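You operate a simulated robot arm through the tools that you are given. There is no shell and no other tool. Be economical: measure what you need, move in short steps, check, and stop when the job is done.

You run a simulated robot arm. Do the job below in one go: nothing can be reset, and whatever is moved stays where it is left.

Task
Set the valves on the bench manifold as the build card shows and clamp both.
Fine: leave the third valve where it is.

Only the result counts: the job must be done as asked and must still hold three seconds after the hand-in. Knocking over, shifting, dropping, spilling or breaking anything else fails it.

Robot
A 6-joint arm with a two-finger parallel gripper, fixed in place. Base frame: the origin is at the foot of the arm, x ahead of it, y to its left, z up; the work surface is at about z = 0. Readings come in m, rad, newtons and seconds.
With the tool pointing down near the work surface it reaches from about 0.14 to 0.58 m from the base axis. Its first joint turns from -1.152 to 1.152 rad. Payload 2.1 kg.
The tool frame sits at the grasp point between the pads (the TCP): z along the fingers, y along the line on which they close. The tips reach 0.03 m beyond it. The gripper opens to 0.094 m. The fingers are 0.028 m wide and 0.01 m thick; the gripper's body (0.05 by 0.096 m) begins 0.055 m behind the TCP.
Orientation is that of the tool frame in the base frame, as a unit quaternion [x, y, z, w]. With the fingers straight down and closing along the base's y, the tool's x points along the base's -x, its y along +y and its z along -z.

Tools
- The arm moves only by the tool servo_tool. Its argument "series" is a list of rows, each an object of numbers (a shift or turn left out is 0, a gripper value left out holds the last): "hand": the finger opening in mm, from 0 to 94; "dx", "dy", "dz": the shift along the tool's x, y, z in mm; "wx", "wy", "wz": the turn, a rotation vector about the tool's x, y, z in rad. In form: [{"hand": .., "dx": .., "dy": .., "dz": .., "wx": .., "wy": .., "wz": ..}, ...]. A call has 1 to 10 rows; each row shifts and turns the commanded pose from where the row before left it, along the tool's axes as they then stand. Rows are played at 5 a second. More than 0.05 m and 0.15 rad between two rows, or a gripper value outside its range, and nothing of the call is played. A pose out of reach is approached as far as the arm can. The call stops where the force on the tool passes 70 N (or 10 N more than at its start, if that is more) or the arm is blocked; 0.2 s more then pass. The fingers move at their own pace (about 0.072 m/s each) and stop on an object; they squeeze with about 43 N. The grip force told is the motor's: it shows also when the fingers shut on nothing. Time passes only in rows, and 0.2 s behind the last, so rows that do not move let the fingers close. The reply holds the time, the measured pose of the TCP, the force on the tool along the base axes, the opening and the grip force, in the units named above and with some noise, with the torque about the TCP (base axes, N m) and any sound that the robot's microphone picked up, and new pictures: "views" is both (left out), scene, wrist or none.
- Cameras (640 x 400 px; columns grow to the right, rows downward): "scene" is fixed at [0.0538, -0.368, 0.4881]; the picture's right is [0.79, -0.61, 0.00], its down [-0.31, -0.41, -0.86] and it looks along [0.53, 0.68, -0.51] (base axes); focal length 332 px, centre (320, 200). "wrist" rides on the gripper at [0.076, 0.014, -0.103] in the tool frame; the picture's right is [-0.18, 0.98, 0.00], its down [-0.75, -0.14, -0.64] and it looks along [-0.63, -0.12, 0.77] (tool axes); focal length 243 px, centre (320, 200). There is no depth. A picture from a camera that has moved, and an enlarged one, comes with that camera's place and axes in the base frame and with its lens.
- enlarge(camera, box): a new picture of the part [left, top, right, bottom] of that camera's present view, enlarged. It takes no simulated time.
- close_job(): hands the job in; it is judged then, once.

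Work in short steps. Places have to be worked out from the pictures, the camera data and where the tool is seen: move nearer, look again, correct. Check each grasp and each placing, and mend what went wrong. You have 120 turns and 200 pictures in all, those below and enlarged ones among them. Open the gripper and draw the arm clear of the work before you hand the job in, unless the task says otherwise; then end with one line.

The tools are called after "Emit:" as name(argument=value, ...) on one line, values as JSON. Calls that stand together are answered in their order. servo_tool: Moves the arm, as the interface text tells. Its arguments: {"type":"object","properties":{"series":{"type":"array","items":{"type":"object","properties":{"hand":{"type":"number"},"dx":{"type":"number"},"dy":{"type":"number"},"dz":{"type":"number"},"wx":{"type":"number"},"wy":{"type":"number"},"wz":{"type":"number"}}}},"views":{"type":"string","enum":["both","scene","wrist","none"]}},"required":["series"]} The other tools are called the same way: enlarge (camera, box) takes an enlarged picture of a part of a camera's view; close_job () hands the job in.

At the start:

```text
clock: 0.0
ee_pos: [0.2651, 0.082, 0.3334]
orientation: [-0.002, 1.0, -0.001, 0.001]
force: [-0.8, 1.0, 1.2]
wrist_torque: [-0.01, -0.01, 0.01]
finger_gap: 0.0941
grip_force: 0.1
```

scene: 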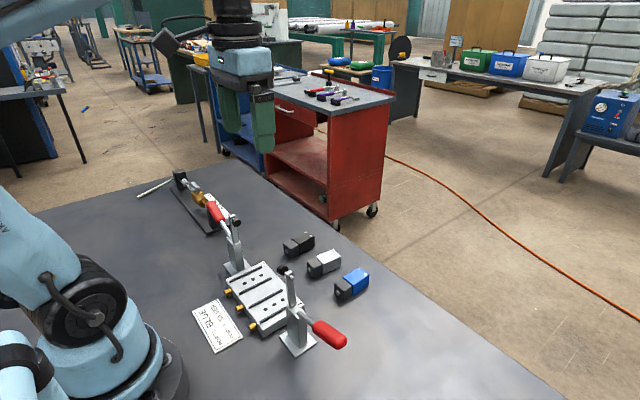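
wrist: 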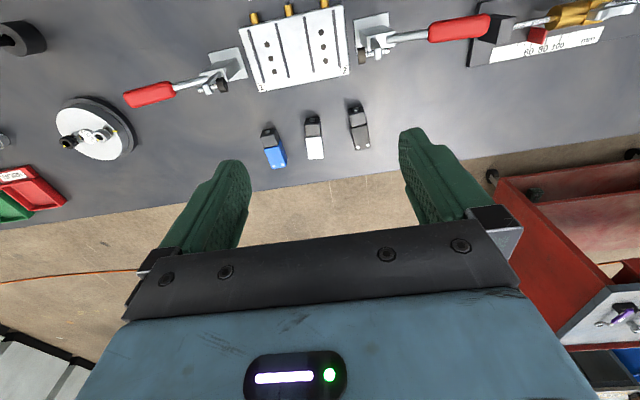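

I see a manifold with two toggle clamps, three valve blocks (blue, white, black), and a card. I'll enlarge to read the card and the details.

Emit:
enlarge(camera="scene", box=[180, 220, 380, 360])

Emit:
enlarge(camera="wrist", box=[120, 0, 500, 200])

Emit:
enlarge(camera="scene", box=[185, 290, 265, 360])

```text
2.86 times, centred on (280, 290) of scene
camera zoom: at [0.0538, -0.368, 0.4881], right [0.79, -0.61, 0.0], down [-0.31, -0.41, -0.86], along [0.53, 0.68, -0.51], focal length 949 px, centre (434, -57)
```

zoom: 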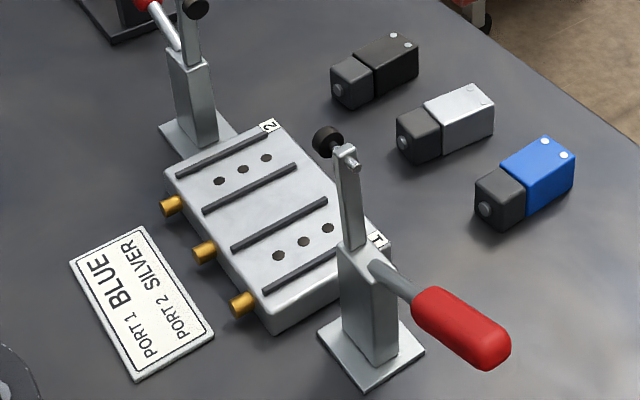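

```text
1.68 times, centred on (310, 100) of wrist
camera zoom: at [0.1882, 0.0947, 0.4363], right [0.18, 0.98, 0.0], down [0.75, -0.14, 0.64], along [0.63, -0.12, -0.77], focal length 409 px, centre (337, 368)
```

zoom: 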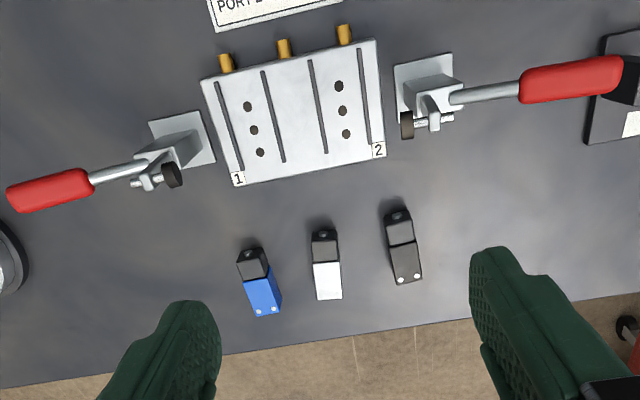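

```text
5.71 times, centred on (225, 325) of scene
camera zoom: at [0.0538, -0.368, 0.4881], right [0.79, -0.61, 0.0], down [-0.31, -0.41, -0.86], along [0.53, 0.68, -0.51], focal length 1898 px, centre (863, -514)
```

zoom: 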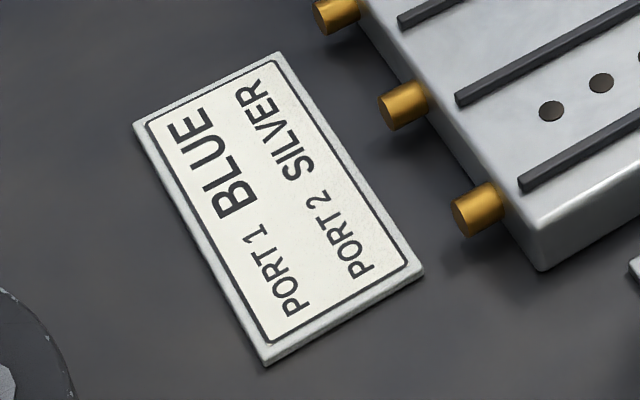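

The card reads Port 1 = BLUE, Port 2 = SILVER. I place the manifold at about x 0.20–0.285, y −0.02 to 0.118, with the clamps outside both ends. I'll pull back a little for a better downward view.

Emit:
servo_tool(series=[{"dx": 35, "dy": -16}, {"dx": 35, "dy": -16}, {}], views="wrist")

Emit:
enlarge(camera="wrist", box=[180, 20, 460, 195])

Emit:
enlarge(camera="scene", box=[265, 225, 375, 305])

Emit:
enlarge(camera="scene", box=[265, 255, 355, 365])

Emit:
enlarge(camera="scene", box=[165, 175, 265, 285])

```text
clock: 0.8
ee_pos: [0.1936, 0.0488, 0.3341]
orientation: [-0.001, 1.0, 0.0, 0.001]
force: [0.3, -0.5, 0.4]
wrist_torque: [0.02, -0.04, 0.01]
finger_gap: 0.0942
grip_force: 0.1
camera wrist: at [0.1178, 0.0622, 0.4367], right [0.18, 0.98, 0.0], down [0.75, -0.14, 0.64], along [0.63, -0.12, -0.77], focal length 243 px, centre (320, 200)
```

wrist: 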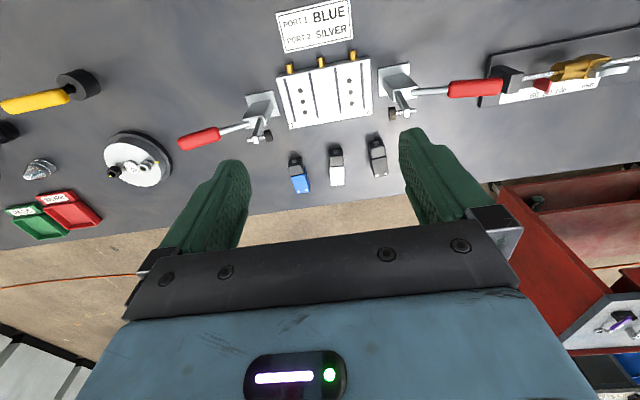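

```text
2.29 times, centred on (320, 108) of wrist
camera zoom: at [0.1178, 0.0622, 0.4367], right [0.18, 0.98, 0.0], down [0.75, -0.14, 0.64], along [0.63, -0.12, -0.77], focal length 555 px, centre (320, 411)
```

zoom: 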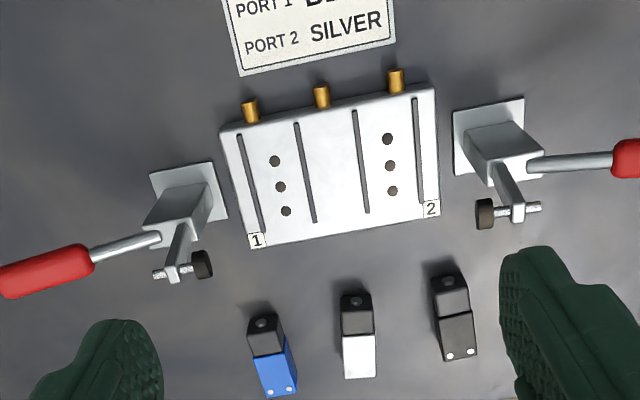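

```text
5.00 times, centred on (320, 265) of scene
camera zoom: at [0.0538, -0.368, 0.4881], right [0.79, -0.61, 0.0], down [-0.31, -0.41, -0.86], along [0.53, 0.68, -0.51], focal length 1661 px, centre (320, -125)
```

zoom: 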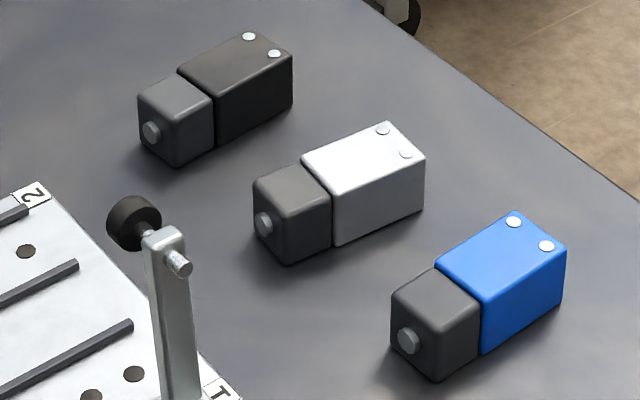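

```text
3.64 times, centred on (310, 310) of scene
camera zoom: at [0.0538, -0.368, 0.4881], right [0.79, -0.61, 0.0], down [-0.31, -0.41, -0.86], along [0.53, 0.68, -0.51], focal length 1208 px, centre (356, -200)
```

zoom: 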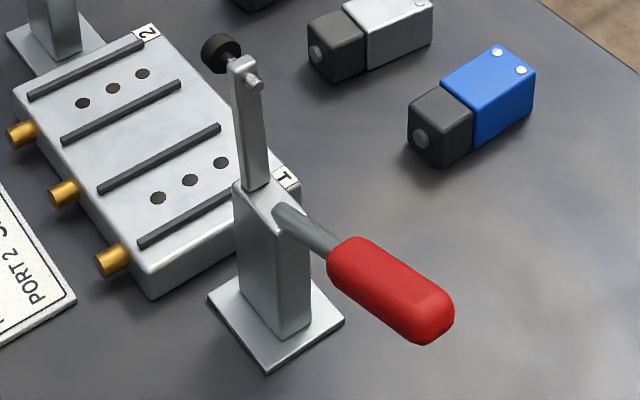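

```text
3.64 times, centred on (215, 230) of scene
camera zoom: at [0.0538, -0.368, 0.4881], right [0.79, -0.61, 0.0], down [-0.31, -0.41, -0.86], along [0.53, 0.68, -0.51], focal length 1208 px, centre (702, 91)
```

zoom: 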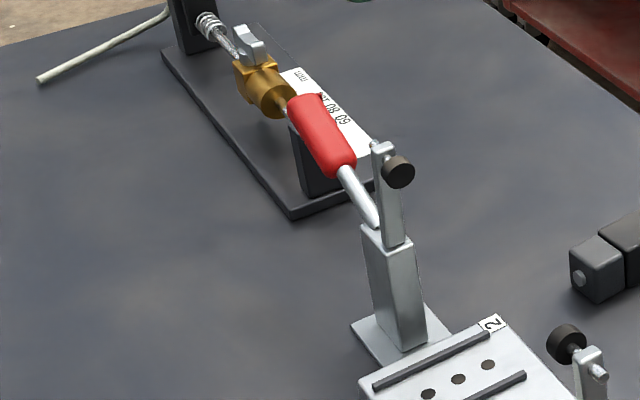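

Port 1's centre hole comes out at about (0.243, 0.010, 0.026) and port 2's at (0.242, 0.089). The valves are about 67×28×30 mm, and blue is near (0.394, −0.029). A gripper closing along y would hit the open clamp plungers, so I'll turn it 90° and hold the valve by its ends. First I go above blue and rotate.

Emit:
servo_tool(series=[{"dx": -40, "dy": -15.6, "dz": 17}, {"dx": -40, "dy": -15.6, "dz": 17}, {"dx": -40, "dy": -15.6, "dz": 17}, {"dx": -40, "dy": -15.6, "dz": 17}, {"dx": -39, "dy": -15.4, "dz": 16}, {"wz": 0.1428}, {"wz": 0.1428}, {"wz": 0.1428}, {"wz": 0.1428}, {"wz": 0.1428}], views="none")

Emit:
servo_tool(series=[{"wz": 0.1428}, {"wz": 0.1428}, {"wz": 0.1428}, {"wz": 0.1428}, {"wz": 0.1428}, {"wz": 0.1428}, {}, {}], views="both")

```text
clock: 3.0
ee_pos: [0.3939, -0.0299, 0.2494]
orientation: [0.35, 0.937, 0.001, 0.0]
force: [0.4, -0.1, 0.6]
wrist_torque: [0.01, 0.03, 0.01]
finger_gap: 0.0941
grip_force: 0.0
```

```text
clock: 4.8
ee_pos: [0.3931, -0.0286, 0.2502]
orientation: [0.707, 0.707, 0.0, 0.001]
force: [0.6, -0.1, -0.5]
wrist_torque: [-0.01, 0.0, 0.0]
finger_gap: 0.094
grip_force: 0.1
camera wrist: at [0.4077, 0.0473, 0.353], right [0.98, -0.18, 0.0], down [-0.14, -0.75, 0.64], along [-0.12, -0.63, -0.77], focal length 243 px, centre (320, 200)
```

scene: 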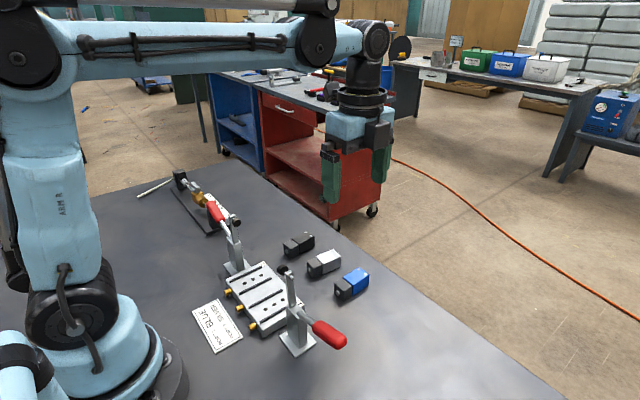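
wrist: 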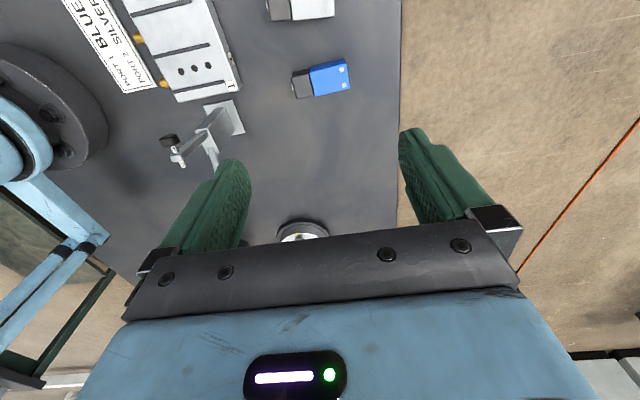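

Blue's centre is confirmed at about (0.394, −0.030) with hardly any yaw. I'll descend to z ≈ 0.10 and check.

Emit:
servo_tool(series=[{"dz": 40, "dx": -1}, {"dz": 40}, {"dz": 40}, {"dz": 30}, {}], views="both")

```text
clock: 6.0
ee_pos: [0.3945, -0.0305, 0.1002]
orientation: [0.707, 0.707, 0.0, 0.001]
force: [-0.6, 0.8, -0.5]
wrist_torque: [0.02, 0.0, -0.01]
finger_gap: 0.094
grip_force: 0.0
camera wrist: at [0.4082, 0.0454, 0.2024], right [0.98, -0.18, 0.0], down [-0.14, -0.75, 0.64], along [-0.12, -0.63, -0.77], focal length 243 px, centre (320, 200)
```

scene: 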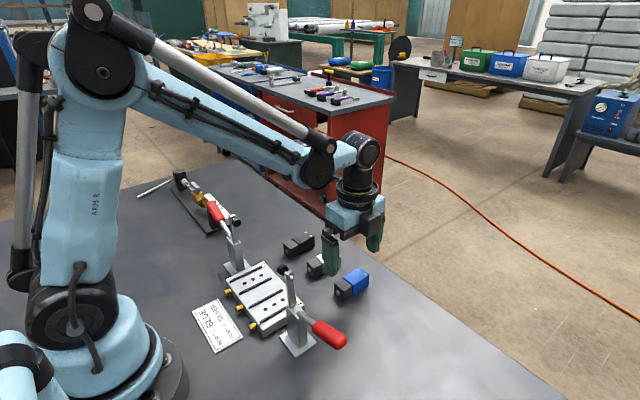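
wrist: 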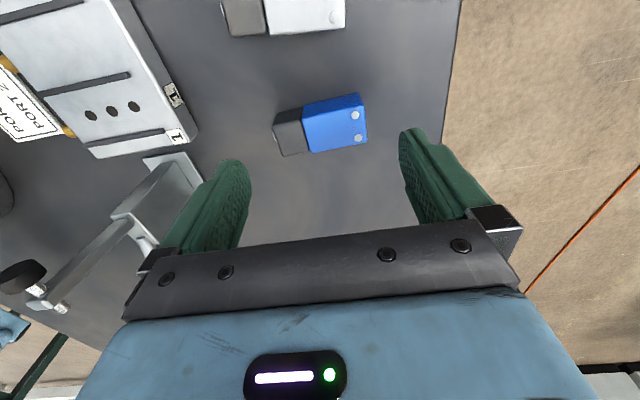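

The centring looks right: the blue end is at x ≈ 0.428. I'll go down to TCP z 0.040 and close.

Emit:
servo_tool(series=[{"dz": 30, "dy": -1}, {"dz": 30}, {}, {"hand": 60}, {}, {}, {}], views="both")

```text
clock: 7.6
ee_pos: [0.3921, -0.0308, 0.0395]
orientation: [0.707, 0.707, 0.0, 0.001]
force: [0.5, 0.3, 0.5]
wrist_torque: [0.01, -0.02, 0.01]
finger_gap: 0.0692
grip_force: 43.2
camera wrist: at [0.4061, 0.0456, 0.1426], right [0.98, -0.18, 0.0], down [-0.14, -0.75, 0.64], along [-0.12, -0.63, -0.77], focal length 243 px, centre (320, 200)
```

scene: 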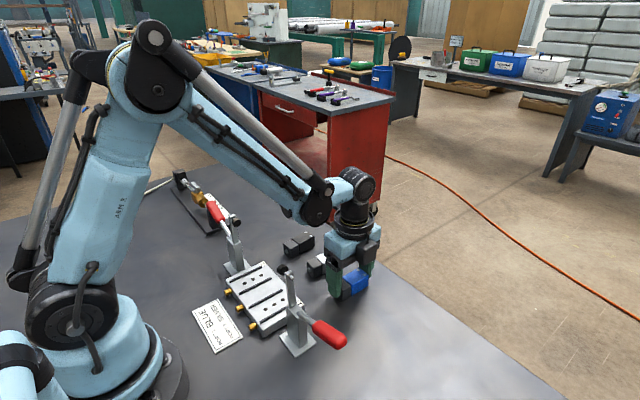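
wrist: 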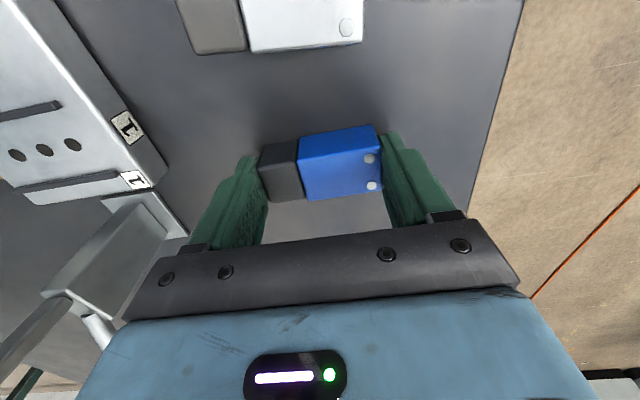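

Gripped at 69 mm. I'll lift and tilt the valve so the scene camera sees its underside, to find where its ports are.

Emit:
servo_tool(series=[{"dz": -45}, {"dz": -50}, {"dz": -50}, {"dz": -50}, {}], views="none")

Emit:
servo_tool(series=[{"wy": -0.15}, {"wy": -0.15}, {"wy": -0.15}, {"wy": -0.15}, {"wy": -0.15}, {"wy": -0.15}, {"wy": -0.15}, {}, {}], views="scene")

```text
clock: 8.8
ee_pos: [0.3922, -0.0294, 0.2362]
orientation: [0.706, 0.708, 0.001, 0.0]
force: [-0.1, -0.1, -1.2]
wrist_torque: [0.01, 0.0, 0.02]
finger_gap: 0.0694
grip_force: 43.0
```

```text
clock: 10.8
ee_pos: [0.3927, -0.0301, 0.2338]
orientation: [0.612, 0.612, -0.354, 0.354]
force: [0.4, 0.4, -1.2]
wrist_torque: [0.05, -0.02, 0.0]
finger_gap: 0.0692
grip_force: 43.2
```

scene: 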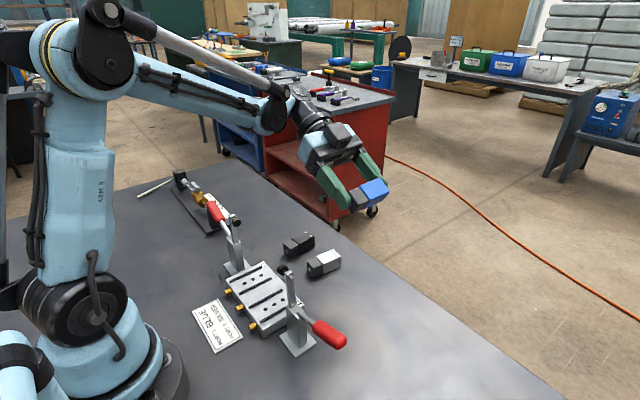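

Emit:
enlarge(camera="scene", box=[320, 160, 410, 220])

```text
6.67 times, centred on (365, 190) of scene
camera zoom: at [0.0538, -0.368, 0.4881], right [0.79, -0.61, 0.0], down [-0.31, -0.41, -0.86], along [0.53, 0.68, -0.51], focal length 2215 px, centre (20, 267)
```

zoom: 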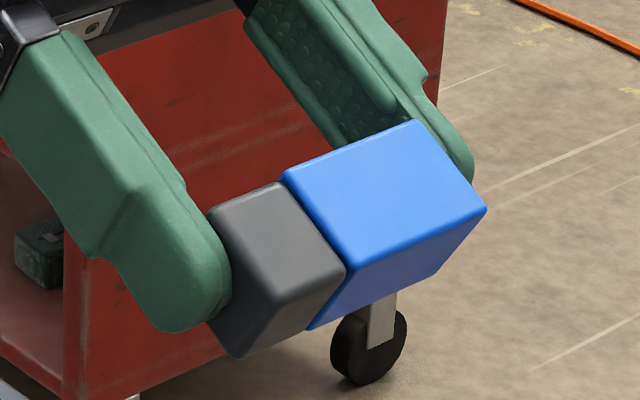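

I mostly see the side face. I'll tilt further to bring the underside into view.

Emit:
servo_tool(series=[{"wy": -0.15}, {"wy": -0.15}, {"wy": -0.15}, {"wy": -0.15}, {}, {}], views="none")

Emit:
enlarge(camera="scene", box=[320, 160, 410, 220])

```text
clock: 12.2
ee_pos: [0.3927, -0.0295, 0.2349]
orientation: [0.48, 0.48, -0.519, 0.52]
force: [-0.4, -0.8, -2.0]
wrist_torque: [0.07, -0.01, 0.02]
finger_gap: 0.0691
grip_force: 43.2
```

```text
6.67 times, centred on (365, 190) of scene
camera zoom: at [0.0538, -0.368, 0.4881], right [0.79, -0.61, 0.0], down [-0.31, -0.41, -0.86], along [0.53, 0.68, -0.51], focal length 2215 px, centre (20, 267)
```

zoom: 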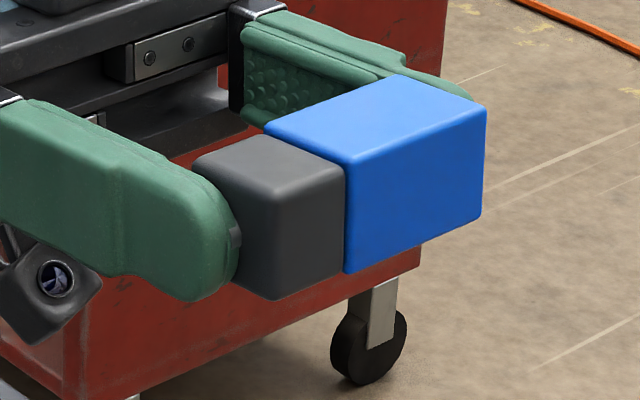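

The underside is plain, so I'll centre the valve between its rails over the three holes. I tilt it back upright now.

Emit:
servo_tool(series=[{"wy": 0.15}, {"wy": 0.15}, {"wy": 0.15}, {"wy": 0.15}, {"wy": 0.15}, {"wy": 0.15}, {"wy": 0.15}, {"wy": 0.15}, {"wy": 0.15}, {"wy": 0.15}], views="none")

Emit:
servo_tool(series=[{"wy": 0.15}, {}, {}, {"dy": -40, "dx": 8}, {"dy": -40, "dx": 8}, {"dy": -40, "dx": 8}, {"dy": -36, "dx": 15}, {}, {}], views="both")

```text
clock: 14.4
ee_pos: [0.3937, -0.0285, 0.2353]
orientation: [0.705, 0.706, -0.052, 0.052]
force: [-0.2, -0.7, -1.6]
wrist_torque: [0.02, -0.04, 0.01]
finger_gap: 0.0696
grip_force: 42.5
```

```text
clock: 16.4
ee_pos: [0.2359, 0.0096, 0.2351]
orientation: [0.706, 0.708, 0.001, 0.0]
force: [-0.4, -0.2, -1.3]
wrist_torque: [-0.01, -0.02, -0.03]
finger_gap: 0.0692
grip_force: 43.0
camera wrist: at [0.2501, 0.0854, 0.3369], right [0.98, -0.18, 0.0], down [-0.14, -0.75, 0.64], along [-0.12, -0.63, -0.77], focal length 243 px, centre (320, 200)
```

scene: 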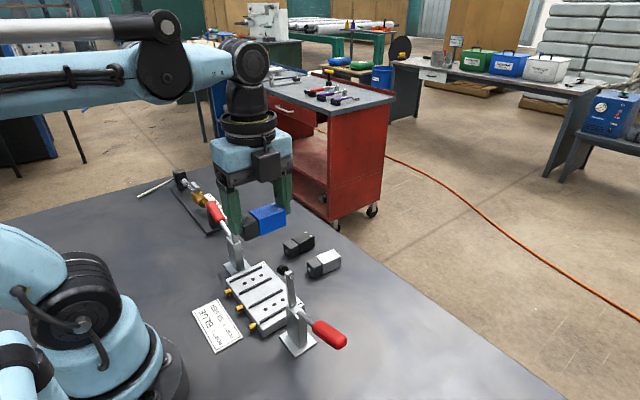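
wrist: 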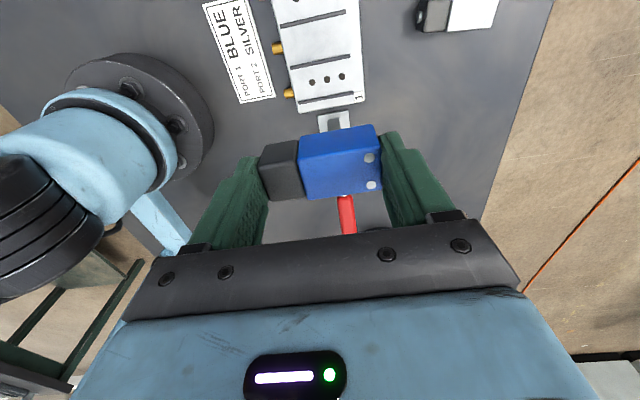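

I see a dark box sticking out on the −y side of the gripper body, towards clamp 1's plunger. I'll enlarge to judge the clearance.

Emit:
enlarge(camera="scene", box=[190, 100, 330, 250])

```text
2.67 times, centred on (260, 175) of scene
camera zoom: at [0.0538, -0.368, 0.4881], right [0.79, -0.61, 0.0], down [-0.31, -0.41, -0.86], along [0.53, 0.68, -0.51], focal length 886 px, centre (480, 267)
```

zoom: 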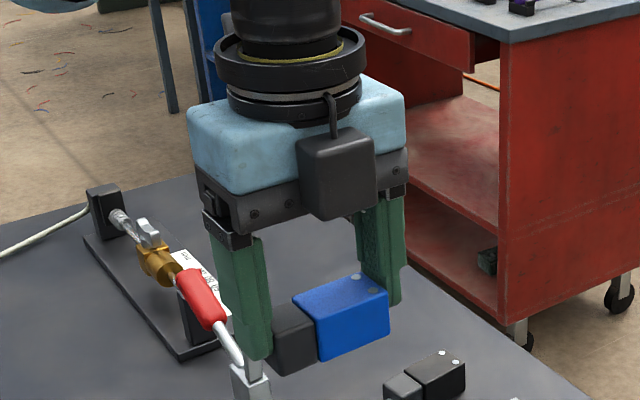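

The box would foul clamp 1's plunger in this orientation. Leaning the gripper about 35° towards +x and holding the valve's sides clears both clamps, so I'll put blue back where it was and regrasp that way.

Emit:
servo_tool(series=[{"dy": 40, "dx": -10}, {"dy": 40, "dx": -10}, {"dy": 40, "dx": -10}, {"dy": 37, "dx": -10}, {"dz": 45}, {"dz": 50}, {"dz": 50}, {"dz": 35}, {}], views="none")

Emit:
servo_tool(series=[{"dz": 8}, {"dz": 6}, {}, {}], views="wrist")

```text
clock: 18.4
ee_pos: [0.3944, -0.0314, 0.0549]
orientation: [0.706, 0.708, 0.001, 0.002]
force: [-0.3, 0.1, -1.6]
wrist_torque: [0.01, -0.01, 0.04]
finger_gap: 0.0692
grip_force: 42.8
```

```text
clock: 19.4
ee_pos: [0.3943, -0.0322, 0.0419]
orientation: [0.707, 0.708, 0.001, 0.0]
force: [0.4, -0.1, -1.8]
wrist_torque: [-0.03, 0.02, 0.03]
finger_gap: 0.0691
grip_force: 42.6
camera wrist: at [0.4082, 0.0443, 0.1435], right [0.98, -0.18, 0.0], down [-0.14, -0.75, 0.64], along [-0.12, -0.63, -0.77], focal length 243 px, centre (320, 200)
```

wrist: 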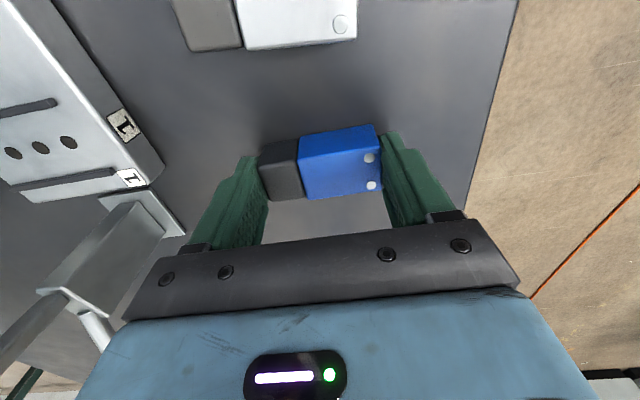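

I'm about 2 mm above the table with no contact yet. I'll lower to contact, then open and retreat upward.

Emit:
servo_tool(series=[{"dz": 2}, {}, {"hand": 94}, {}, {}, {}], views="wrist")

```text
clock: 20.8
ee_pos: [0.3938, -0.0313, 0.0393]
orientation: [0.707, 0.708, 0.001, 0.0]
force: [0.4, -0.1, 0.2]
wrist_torque: [0.01, -0.02, 0.0]
finger_gap: 0.0942
grip_force: 0.0
camera wrist: at [0.408, 0.0447, 0.1415], right [0.98, -0.18, 0.0], down [-0.14, -0.75, 0.64], along [-0.12, -0.63, -0.77], focal length 243 px, centre (320, 200)
```

wrist: 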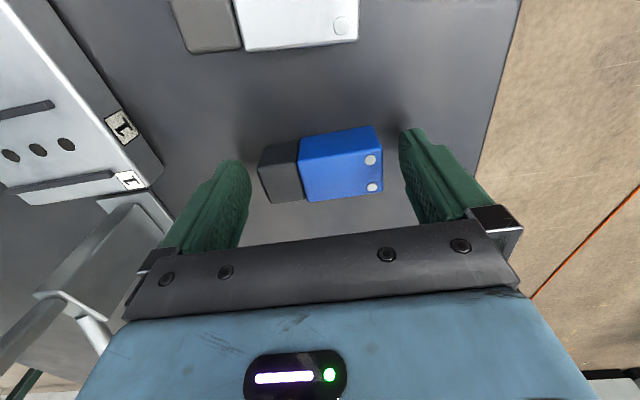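

Blue is released, with its body centre at about x 0.407, y −0.031. I lift, rotate back and lean 35°.

Emit:
servo_tool(series=[{"dz": -40}, {"dz": -40}, {"dz": -40}, {"dz": -40, "dy": 10}, {"wz": -0.1428}, {"wz": -0.1428}, {"wz": -0.1428}, {"wz": -0.1428}, {"wz": -0.1428}, {"wz": -0.1428}], views="none")

Emit:
servo_tool(series=[{"wz": -0.1428}, {"wz": -0.1428}, {"wz": -0.1428}, {"wz": -0.1428}, {"wz": -0.1428}, {}, {"wy": 0.122}, {"wy": 0.122}, {"wy": 0.122}, {"wy": 0.122}], views="none")

Emit:
servo_tool(series=[{"wy": 0.122}, {}, {}], views="both")

```text
clock: 23.0
ee_pos: [0.404, -0.0301, 0.1983]
orientation: [0.347, 0.938, 0.001, -0.001]
force: [-0.5, -0.3, -0.9]
wrist_torque: [0.02, -0.03, 0.0]
finger_gap: 0.0941
grip_force: 0.2
```

```text
clock: 25.2
ee_pos: [0.403, -0.0327, 0.1994]
orientation: [-0.001, 0.976, -0.001, -0.218]
force: [-0.1, 0.4, 0.7]
wrist_torque: [-0.01, 0.0, 0.0]
finger_gap: 0.0941
grip_force: 0.1
```

```text
clock: 26.0
ee_pos: [0.4037, -0.0317, 0.1989]
orientation: [-0.001, 0.976, -0.001, -0.218]
force: [0.1, -0.2, -0.1]
wrist_torque: [0.0, 0.02, 0.01]
finger_gap: 0.0942
grip_force: 0.0
out of reach, approached as far as the arm can: row 1
camera wrist: at [0.3785, -0.018, 0.3241], right [0.16, 0.98, -0.08], down [0.96, -0.14, 0.26], along [0.24, -0.12, -0.96], focal length 243 px, centre (320, 200)
```

scene: 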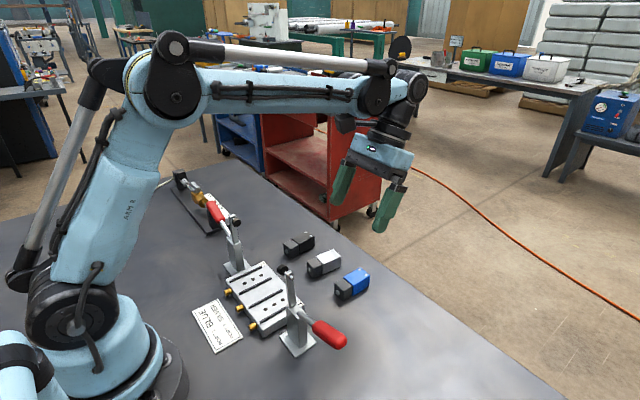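
wrist: 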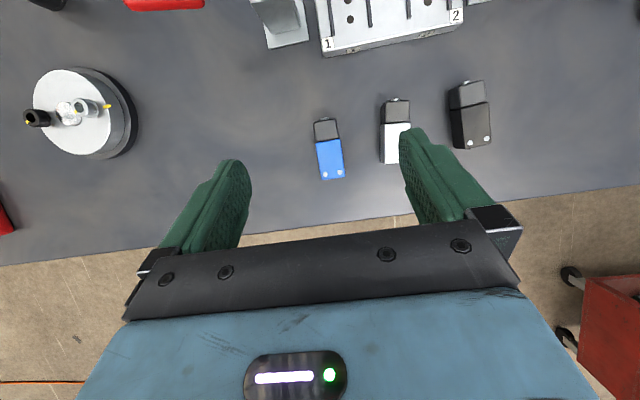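

The lean stopped at about 25° at the wrist's limit. That is enough if I hold the valve about 10 mm further forward. I'll back off slightly to see where the command stands.

Emit:
servo_tool(series=[{"wy": -0.07}, {}, {}], views="none")

```text
clock: 26.8
ee_pos: [0.4033, -0.031, 0.1996]
orientation: [-0.001, 0.983, 0.0, -0.183]
force: [0.2, -0.3, -0.2]
wrist_torque: [0.0, 0.01, -0.02]
finger_gap: 0.0941
grip_force: 0.1
```

The command now sits at a lean of about 0.37 rad. I add 0.04, narrow the hand to 60 mm to stay clear of silver, and come down partway over blue.

Emit:
servo_tool(series=[{"wy": 0.04, "hand": 60}, {"dx": -16, "dz": 30}, {"dx": -16, "dz": 30}, {"dx": -15, "dz": 28}, {}, {}], views="both")

```text
clock: 28.2
ee_pos: [0.4125, -0.0308, 0.1003]
orientation: [-0.001, 0.979, -0.001, -0.203]
force: [-0.2, 0.2, 0.3]
wrist_torque: [0.03, 0.02, -0.01]
finger_gap: 0.0602
grip_force: 0.0
camera wrist: at [0.3827, -0.0166, 0.2243], right [0.17, 0.98, -0.08], down [0.95, -0.14, 0.29], along [0.27, -0.12, -0.95], focal length 243 px, centre (320, 200)
```

scene: 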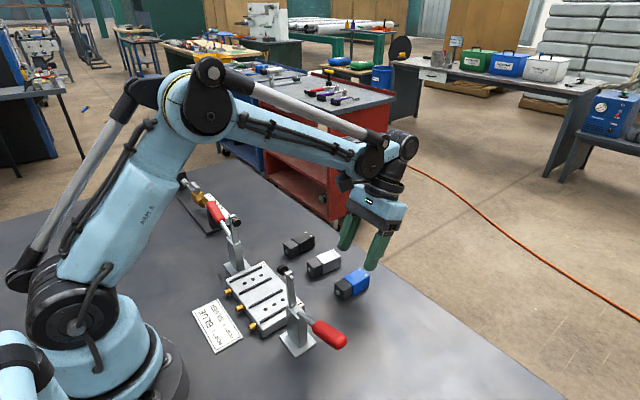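
wrist: 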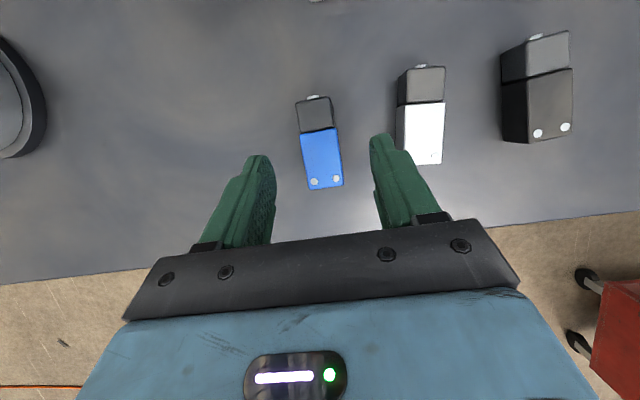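

Blue's body centre reads about (0.405, −0.033). I'll finish the descent to TCP (0.415, −0.033, 0.042) and close.

Emit:
servo_tool(series=[{"dx": -12.7, "dz": 26.3, "dy": -2}, {"dx": -12.7, "dz": 26.2}, {}, {}, {"hand": 20}, {}, {}, {}], views="both")

```text
clock: 30.0
ee_pos: [0.4146, -0.0331, 0.0422]
orientation: [-0.001, 0.979, -0.002, -0.203]
force: [-0.4, 0.0, 0.5]
wrist_torque: [-0.01, -0.05, -0.01]
finger_gap: 0.0289
grip_force: 43.2
camera wrist: at [0.3852, -0.0188, 0.1656], right [0.17, 0.98, -0.08], down [0.95, -0.14, 0.29], along [0.27, -0.12, -0.95], focal length 243 px, centre (320, 200)
```

scene: 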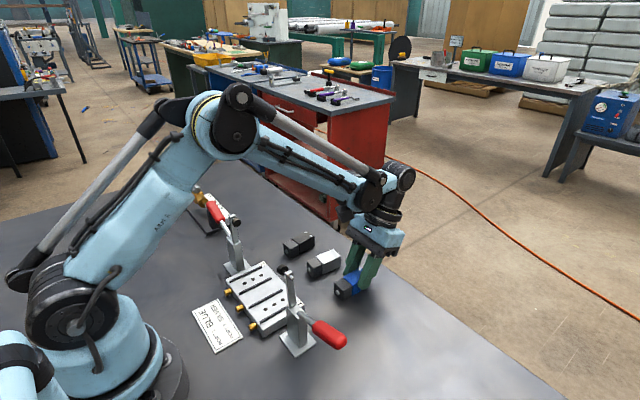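
wrist: 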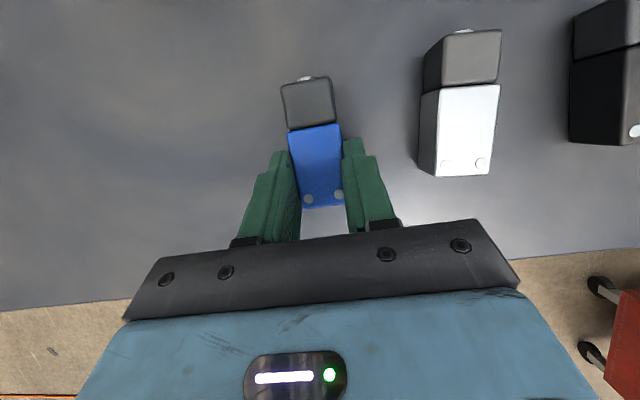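

The grip is good, with the body end at TCP+13.8 mm in x. I lift and move to the staging pose (0.305, 0.010, 0.18), up along the tool axis from the target.

Emit:
servo_tool(series=[{"dx": 18.3, "dz": -42.2}, {"dx": 18.3, "dz": -42.2}, {"dx": 18.3, "dz": -42.2}, {"dx": 33.5, "dz": 14.5, "dy": 14.4}, {"dx": 33.5, "dz": 14.5, "dy": 14.4}, {"dx": 33.5, "dz": 14.5, "dy": 14.3}, {}, {}], views="both")

```text
clock: 31.8
ee_pos: [0.307, 0.0107, 0.1794]
orientation: [-0.002, 0.979, 0.0, -0.203]
force: [0.1, 0.0, -0.7]
wrist_torque: [0.0, -0.06, -0.02]
finger_gap: 0.0293
grip_force: 43.0
camera wrist: at [0.277, 0.0248, 0.303], right [0.17, 0.98, -0.08], down [0.95, -0.14, 0.29], along [0.27, -0.12, -0.95], focal length 243 px, centre (320, 200)
```

scene: 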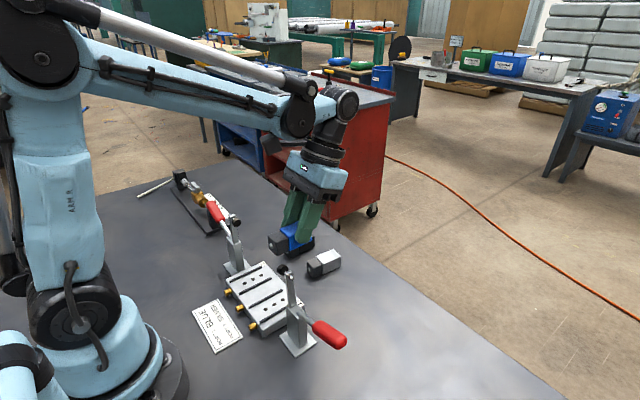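
wrist: 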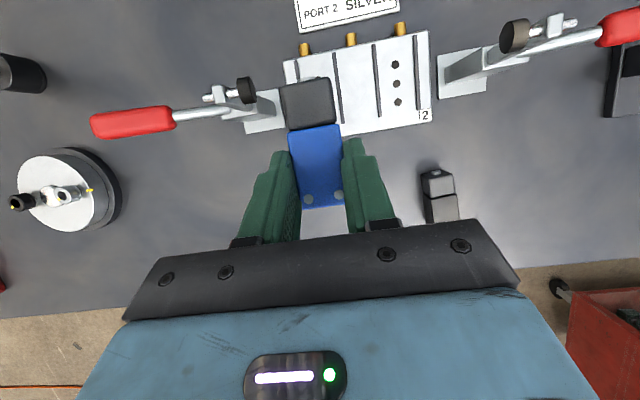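

The lean held. I slide down the tool axis partway towards port 1 and check.

Emit:
servo_tool(series=[{"dz": 30}, {"dz": 30}, {"dz": 20, "dx": 1}, {}, {}], views="both")

Emit:
enlarge(camera="scene", box=[210, 170, 370, 350])

Emit:
enlarge(camera="wrist", box=[200, 0, 440, 220])

```text
clock: 33.0
ee_pos: [0.273, 0.0112, 0.106]
orientation: [-0.001, 0.979, -0.001, -0.203]
force: [0.4, -0.7, -1.1]
wrist_torque: [-0.02, -0.03, -0.01]
finger_gap: 0.0293
grip_force: 43.1
camera wrist: at [0.2432, 0.0241, 0.2305], right [0.17, 0.98, -0.08], down [0.95, -0.14, 0.29], along [0.27, -0.12, -0.95], focal length 243 px, centre (320, 200)
```

scene: 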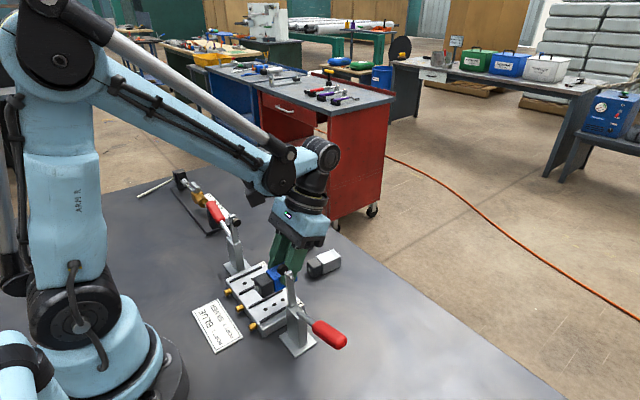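
wrist: 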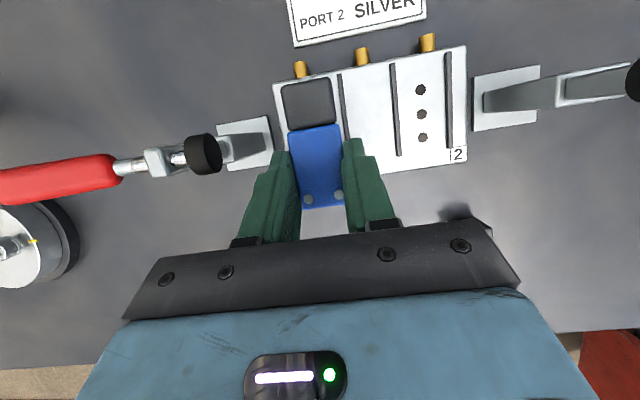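

```text
2.22 times, centred on (290, 260) of scene
camera zoom: at [0.0538, -0.368, 0.4881], right [0.79, -0.61, 0.0], down [-0.31, -0.41, -0.86], along [0.53, 0.68, -0.51], focal length 738 px, centre (387, 67)
```

zoom: 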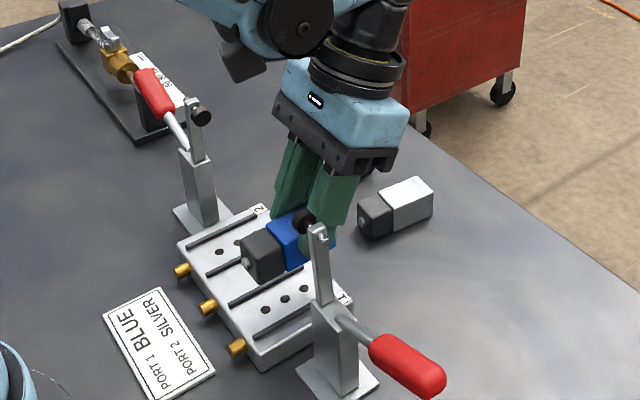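

```text
1.82 times, centred on (320, 110) of wrist
camera zoom: at [0.2432, 0.0241, 0.2305], right [0.17, 0.98, -0.08], down [0.95, -0.14, 0.29], along [0.27, -0.12, -0.95], focal length 441 px, centre (320, 364)
```

zoom: 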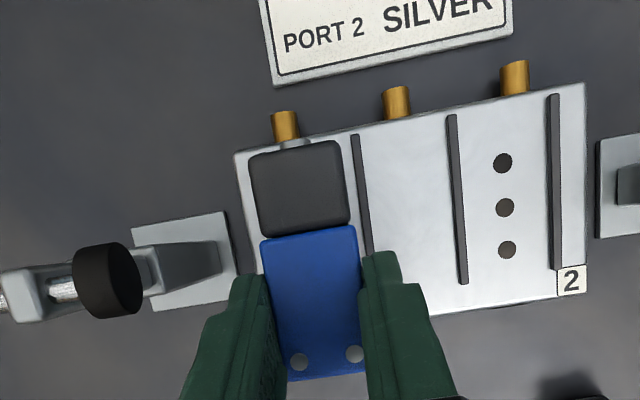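

Alignment looks good. The refined target puts the valve centre near x 0.2385 and port 1's centre at y 0.010. I'll descend to just above contact.

Emit:
servo_tool(series=[{"dz": 18, "dy": -1, "dx": -0.5}, {"dz": 18}, {}, {}], views="both")

Emit:
enlarge(camera="wrist", box=[200, 0, 440, 220])

Emit:
enlarge(camera="scene", box=[220, 220, 350, 350])

```text
clock: 34.0
ee_pos: [0.2584, 0.0087, 0.0733]
orientation: [0.0, 0.979, 0.0, -0.204]
force: [-0.2, 0.7, -2.4]
wrist_torque: [0.01, -0.07, 0.0]
finger_gap: 0.0293
grip_force: 42.9
camera wrist: at [0.229, 0.0225, 0.1975], right [0.17, 0.98, -0.08], down [0.95, -0.14, 0.29], along [0.27, -0.12, -0.95], focal length 243 px, centre (320, 200)
```

scene: 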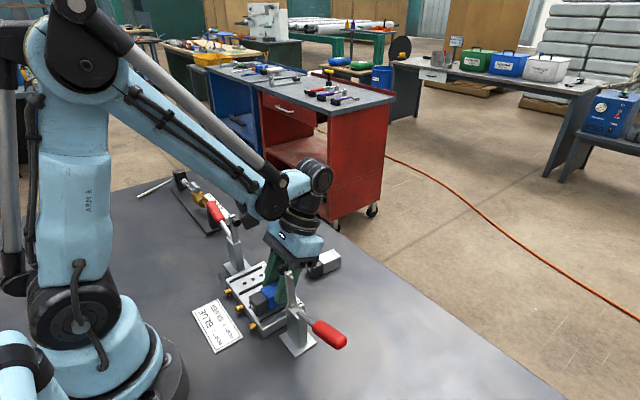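
wrist: 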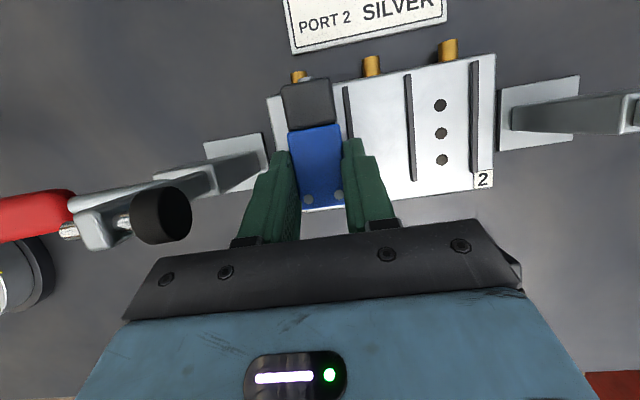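

```text
1.82 times, centred on (320, 110) of wrist
camera zoom: at [0.229, 0.0225, 0.1975], right [0.17, 0.98, -0.08], down [0.95, -0.14, 0.29], along [0.27, -0.12, -0.95], focal length 441 px, centre (320, 364)
```

zoom: 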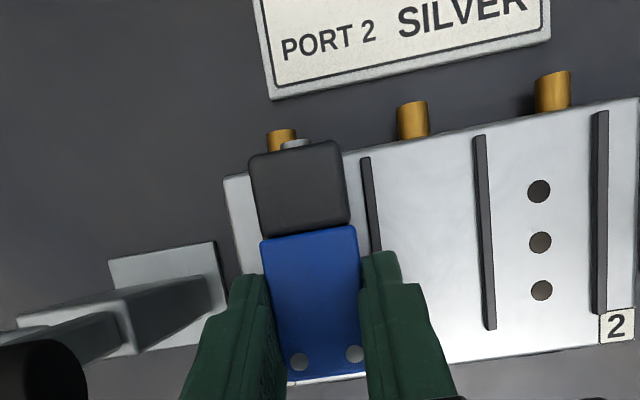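

```text
3.08 times, centred on (285, 285) of scene
camera zoom: at [0.0538, -0.368, 0.4881], right [0.79, -0.61, 0.0], down [-0.31, -0.41, -0.86], along [0.53, 0.68, -0.51], focal length 1022 px, centre (428, -62)
```

zoom: 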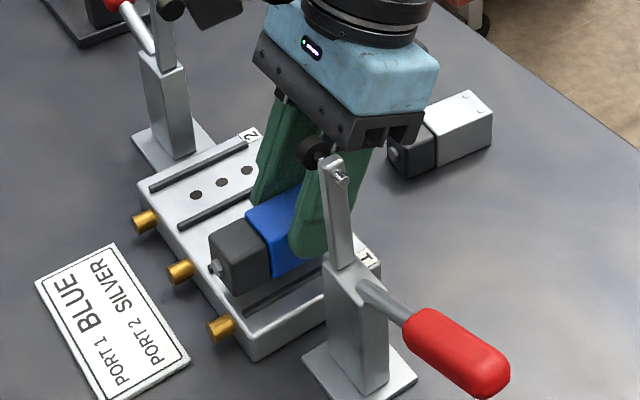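

Clearances hold. I'm about 5 mm above the seat, so I lower slowly with a 1 mm y correction and watch the force.

Emit:
servo_tool(series=[{"dz": 2, "dy": 1, "dx": -0.8}, {"dz": 2, "dx": -0.8}, {}, {}], views="none")

Emit:
servo_tool(series=[{"dz": 1.5, "dx": -0.7}, {}, {}], views="none")

```text
clock: 35.0
ee_pos: [0.2586, 0.0088, 0.0703]
orientation: [-0.001, 0.979, -0.002, -0.203]
force: [-0.6, -0.5, -1.4]
wrist_torque: [0.03, -0.06, 0.0]
finger_gap: 0.0292
grip_force: 43.5
```

```text
clock: 35.8
ee_pos: [0.2575, 0.0097, 0.0677]
orientation: [-0.001, 0.979, -0.001, -0.203]
force: [0.2, 0.0, -1.1]
wrist_torque: [-0.01, -0.02, -0.01]
finger_gap: 0.0292
grip_force: 42.7
```

Emit:
servo_tool(series=[{"dz": 1, "dx": -0.4}, {}, {}], views="none")

Emit:
enlarge(camera="scene", box=[220, 250, 320, 340])

```text
clock: 36.6
ee_pos: [0.2578, 0.0096, 0.0671]
orientation: [-0.001, 0.979, -0.001, -0.203]
force: [0.4, 0.3, -1.8]
wrist_torque: [0.04, -0.02, 0.0]
finger_gap: 0.0293
grip_force: 43.2
```

```text
4.44 times, centred on (270, 295) of scene
camera zoom: at [0.0538, -0.368, 0.4881], right [0.79, -0.61, 0.0], down [-0.31, -0.41, -0.86], along [0.53, 0.68, -0.51], focal length 1476 px, centre (542, -222)
```

zoom: 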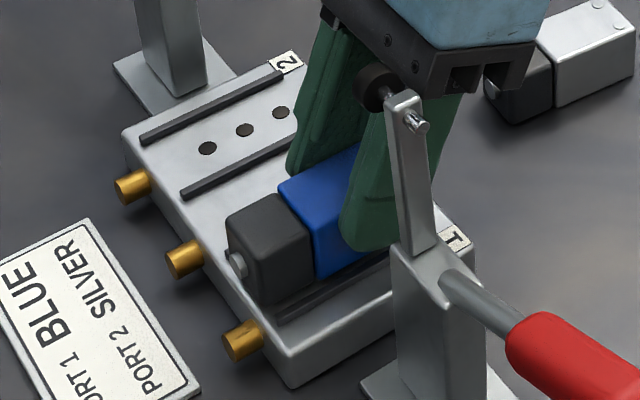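

It is nearly seated but shows no contact force. I'll make one or two more 1 mm steps.

Emit:
servo_tool(series=[{"dz": 1, "dx": -0.4}, {}, {}], views="none")

Emit:
servo_tool(series=[{"dz": 1, "dx": -0.4}, {}, {}], views="none")

```text
clock: 37.4
ee_pos: [0.2578, 0.0098, 0.0652]
orientation: [0.0, 0.979, -0.001, -0.203]
force: [0.6, -0.5, -0.9]
wrist_torque: [-0.05, -0.06, -0.02]
finger_gap: 0.0293
grip_force: 43.3
```

```text
clock: 38.2
ee_pos: [0.2585, 0.0099, 0.0628]
orientation: [-0.002, 0.979, -0.001, -0.204]
force: [0.4, 1.2, -1.9]
wrist_torque: [0.0, -0.02, -0.01]
finger_gap: 0.029
grip_force: 43.2
```

Still no contact, so the manifold top must be a bit lower than I estimated. I'll keep lowering in 1 mm steps.

Emit:
servo_tool(series=[{"dz": 1, "dx": -0.4}, {}, {}], views="none")

Emit:
enlarge(camera="scene", box=[230, 270, 300, 330])

```text
clock: 39.0
ee_pos: [0.259, 0.0104, 0.0637]
orientation: [-0.001, 0.979, -0.001, -0.204]
force: [-0.3, 0.1, -1.3]
wrist_torque: [-0.03, -0.04, 0.0]
finger_gap: 0.0293
grip_force: 43.3
```

```text
6.67 times, centred on (265, 300) of scene
camera zoom: at [0.0538, -0.368, 0.4881], right [0.79, -0.61, 0.0], down [-0.31, -0.41, -0.86], along [0.53, 0.68, -0.51], focal length 2215 px, centre (687, -467)
```

zoom: 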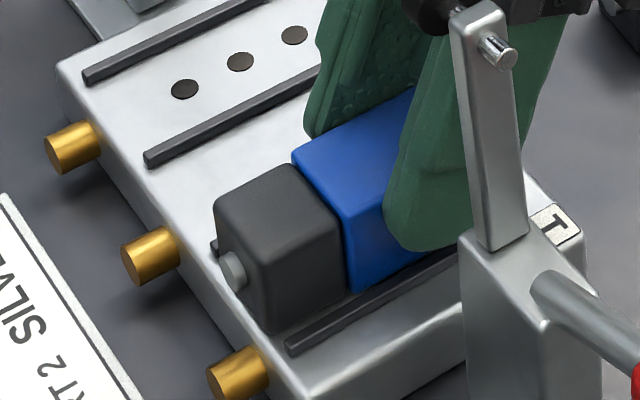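

Emit:
servo_tool(series=[{"dz": 1, "dx": -0.4}, {}, {}, {}], views="none")

Emit:
servo_tool(series=[{"dz": 1, "dx": -0.4}, {}, {}, {}], views="none")

```text
clock: 40.0
ee_pos: [0.2576, 0.0091, 0.0624]
orientation: [-0.001, 0.979, -0.002, -0.205]
force: [4.2, -1.5, 31.5]
wrist_torque: [-0.02, 0.35, 0.05]
finger_gap: 0.0294
grip_force: 43.1
```

```text
clock: 41.0
ee_pos: [0.2572, 0.0105, 0.061]
orientation: [-0.001, 0.979, -0.001, -0.204]
force: [6.0, -4.1, 60.2]
wrist_torque: [0.02, -0.33, 0.02]
finger_gap: 0.0291
grip_force: 42.9
```

Firm contact: it is seated at about TCP z 0.0625. I relieve 1.5 mm and open to 46 mm.

Emit:
servo_tool(series=[{"dz": -1.4, "dx": 0.6}, {}, {"hand": 46}, {}, {}, {}], views="both")

Emit:
enlarge(camera="scene", box=[230, 270, 300, 330])

```text
clock: 42.4
ee_pos: [0.2578, 0.0091, 0.0617]
orientation: [-0.001, 0.979, -0.001, -0.203]
force: [0.3, 0.2, 0.3]
wrist_torque: [-0.02, 0.0, 0.0]
finger_gap: 0.0458
grip_force: 0.0
camera wrist: at [0.2287, 0.024, 0.1868], right [0.17, 0.98, -0.08], down [0.95, -0.14, 0.29], along [0.27, -0.12, -0.95], focal length 243 px, centre (320, 200)
```

scene: 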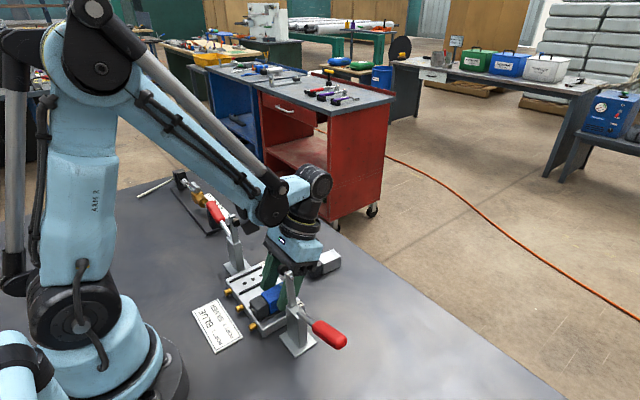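
wrist: 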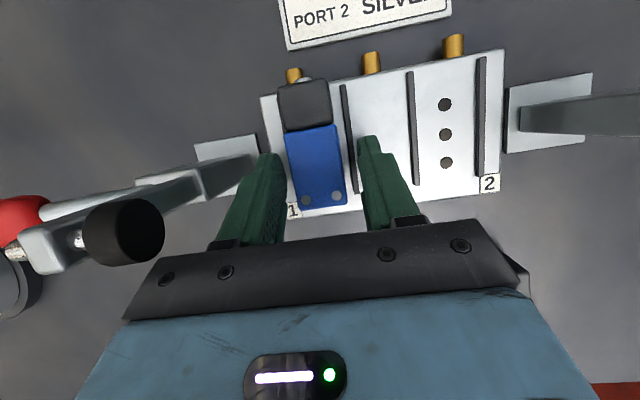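

```text
6.67 times, centred on (265, 300) of scene
camera zoom: at [0.0538, -0.368, 0.4881], right [0.79, -0.61, 0.0], down [-0.31, -0.41, -0.86], along [0.53, 0.68, -0.51], focal length 2215 px, centre (687, -467)
```

zoom: 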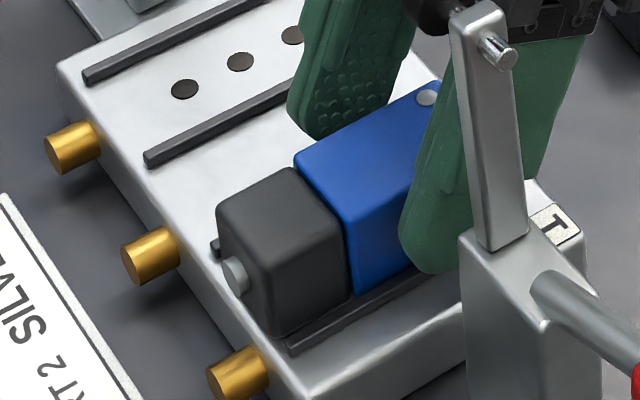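

Blue is released in port 1. I retract along the tool axis and inspect.

Emit:
servo_tool(series=[{"dz": -30}, {"dz": -40}, {"dz": -40}, {}], views="wrist")

Emit:
enlarge(camera="scene", box=[230, 250, 320, 340])

Emit:
enlarge(camera="wrist", box=[220, 0, 460, 160])

```text
clock: 43.4
ee_pos: [0.3016, 0.0104, 0.1627]
orientation: [-0.001, 0.979, -0.002, -0.204]
force: [1.1, 0.6, 0.3]
wrist_torque: [-0.03, 0.0, -0.03]
finger_gap: 0.046
grip_force: 0.0
camera wrist: at [0.2725, 0.024, 0.2876], right [0.17, 0.98, -0.08], down [0.95, -0.14, 0.29], along [0.27, -0.12, -0.95], focal length 243 px, centre (320, 200)
```

wrist: 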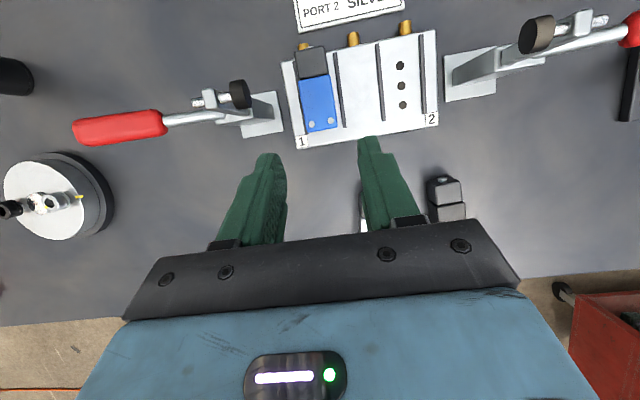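

```text
4.44 times, centred on (275, 295) of scene
camera zoom: at [0.0538, -0.368, 0.4881], right [0.79, -0.61, 0.0], down [-0.31, -0.41, -0.86], along [0.53, 0.68, -0.51], focal length 1476 px, centre (520, -222)
```

zoom: 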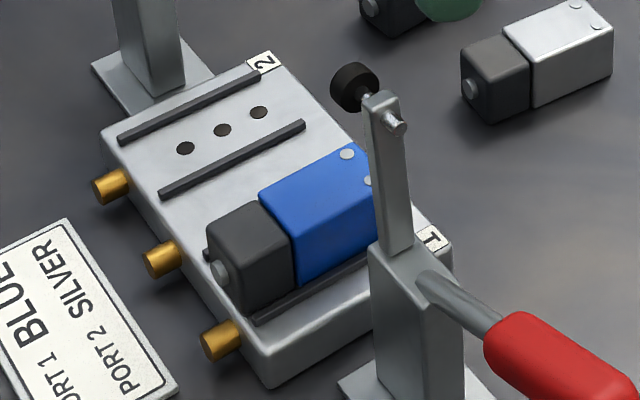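

```text
2.50 times, centred on (340, 80) of wrist
camera zoom: at [0.2725, 0.024, 0.2876], right [0.17, 0.98, -0.08], down [0.95, -0.14, 0.29], along [0.27, -0.12, -0.95], focal length 606 px, centre (270, 500)
```

zoom: 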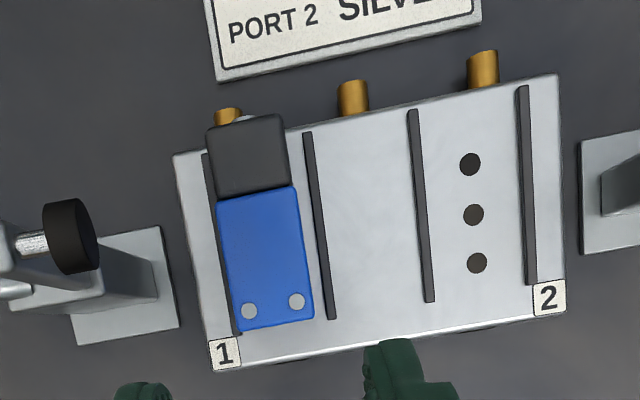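

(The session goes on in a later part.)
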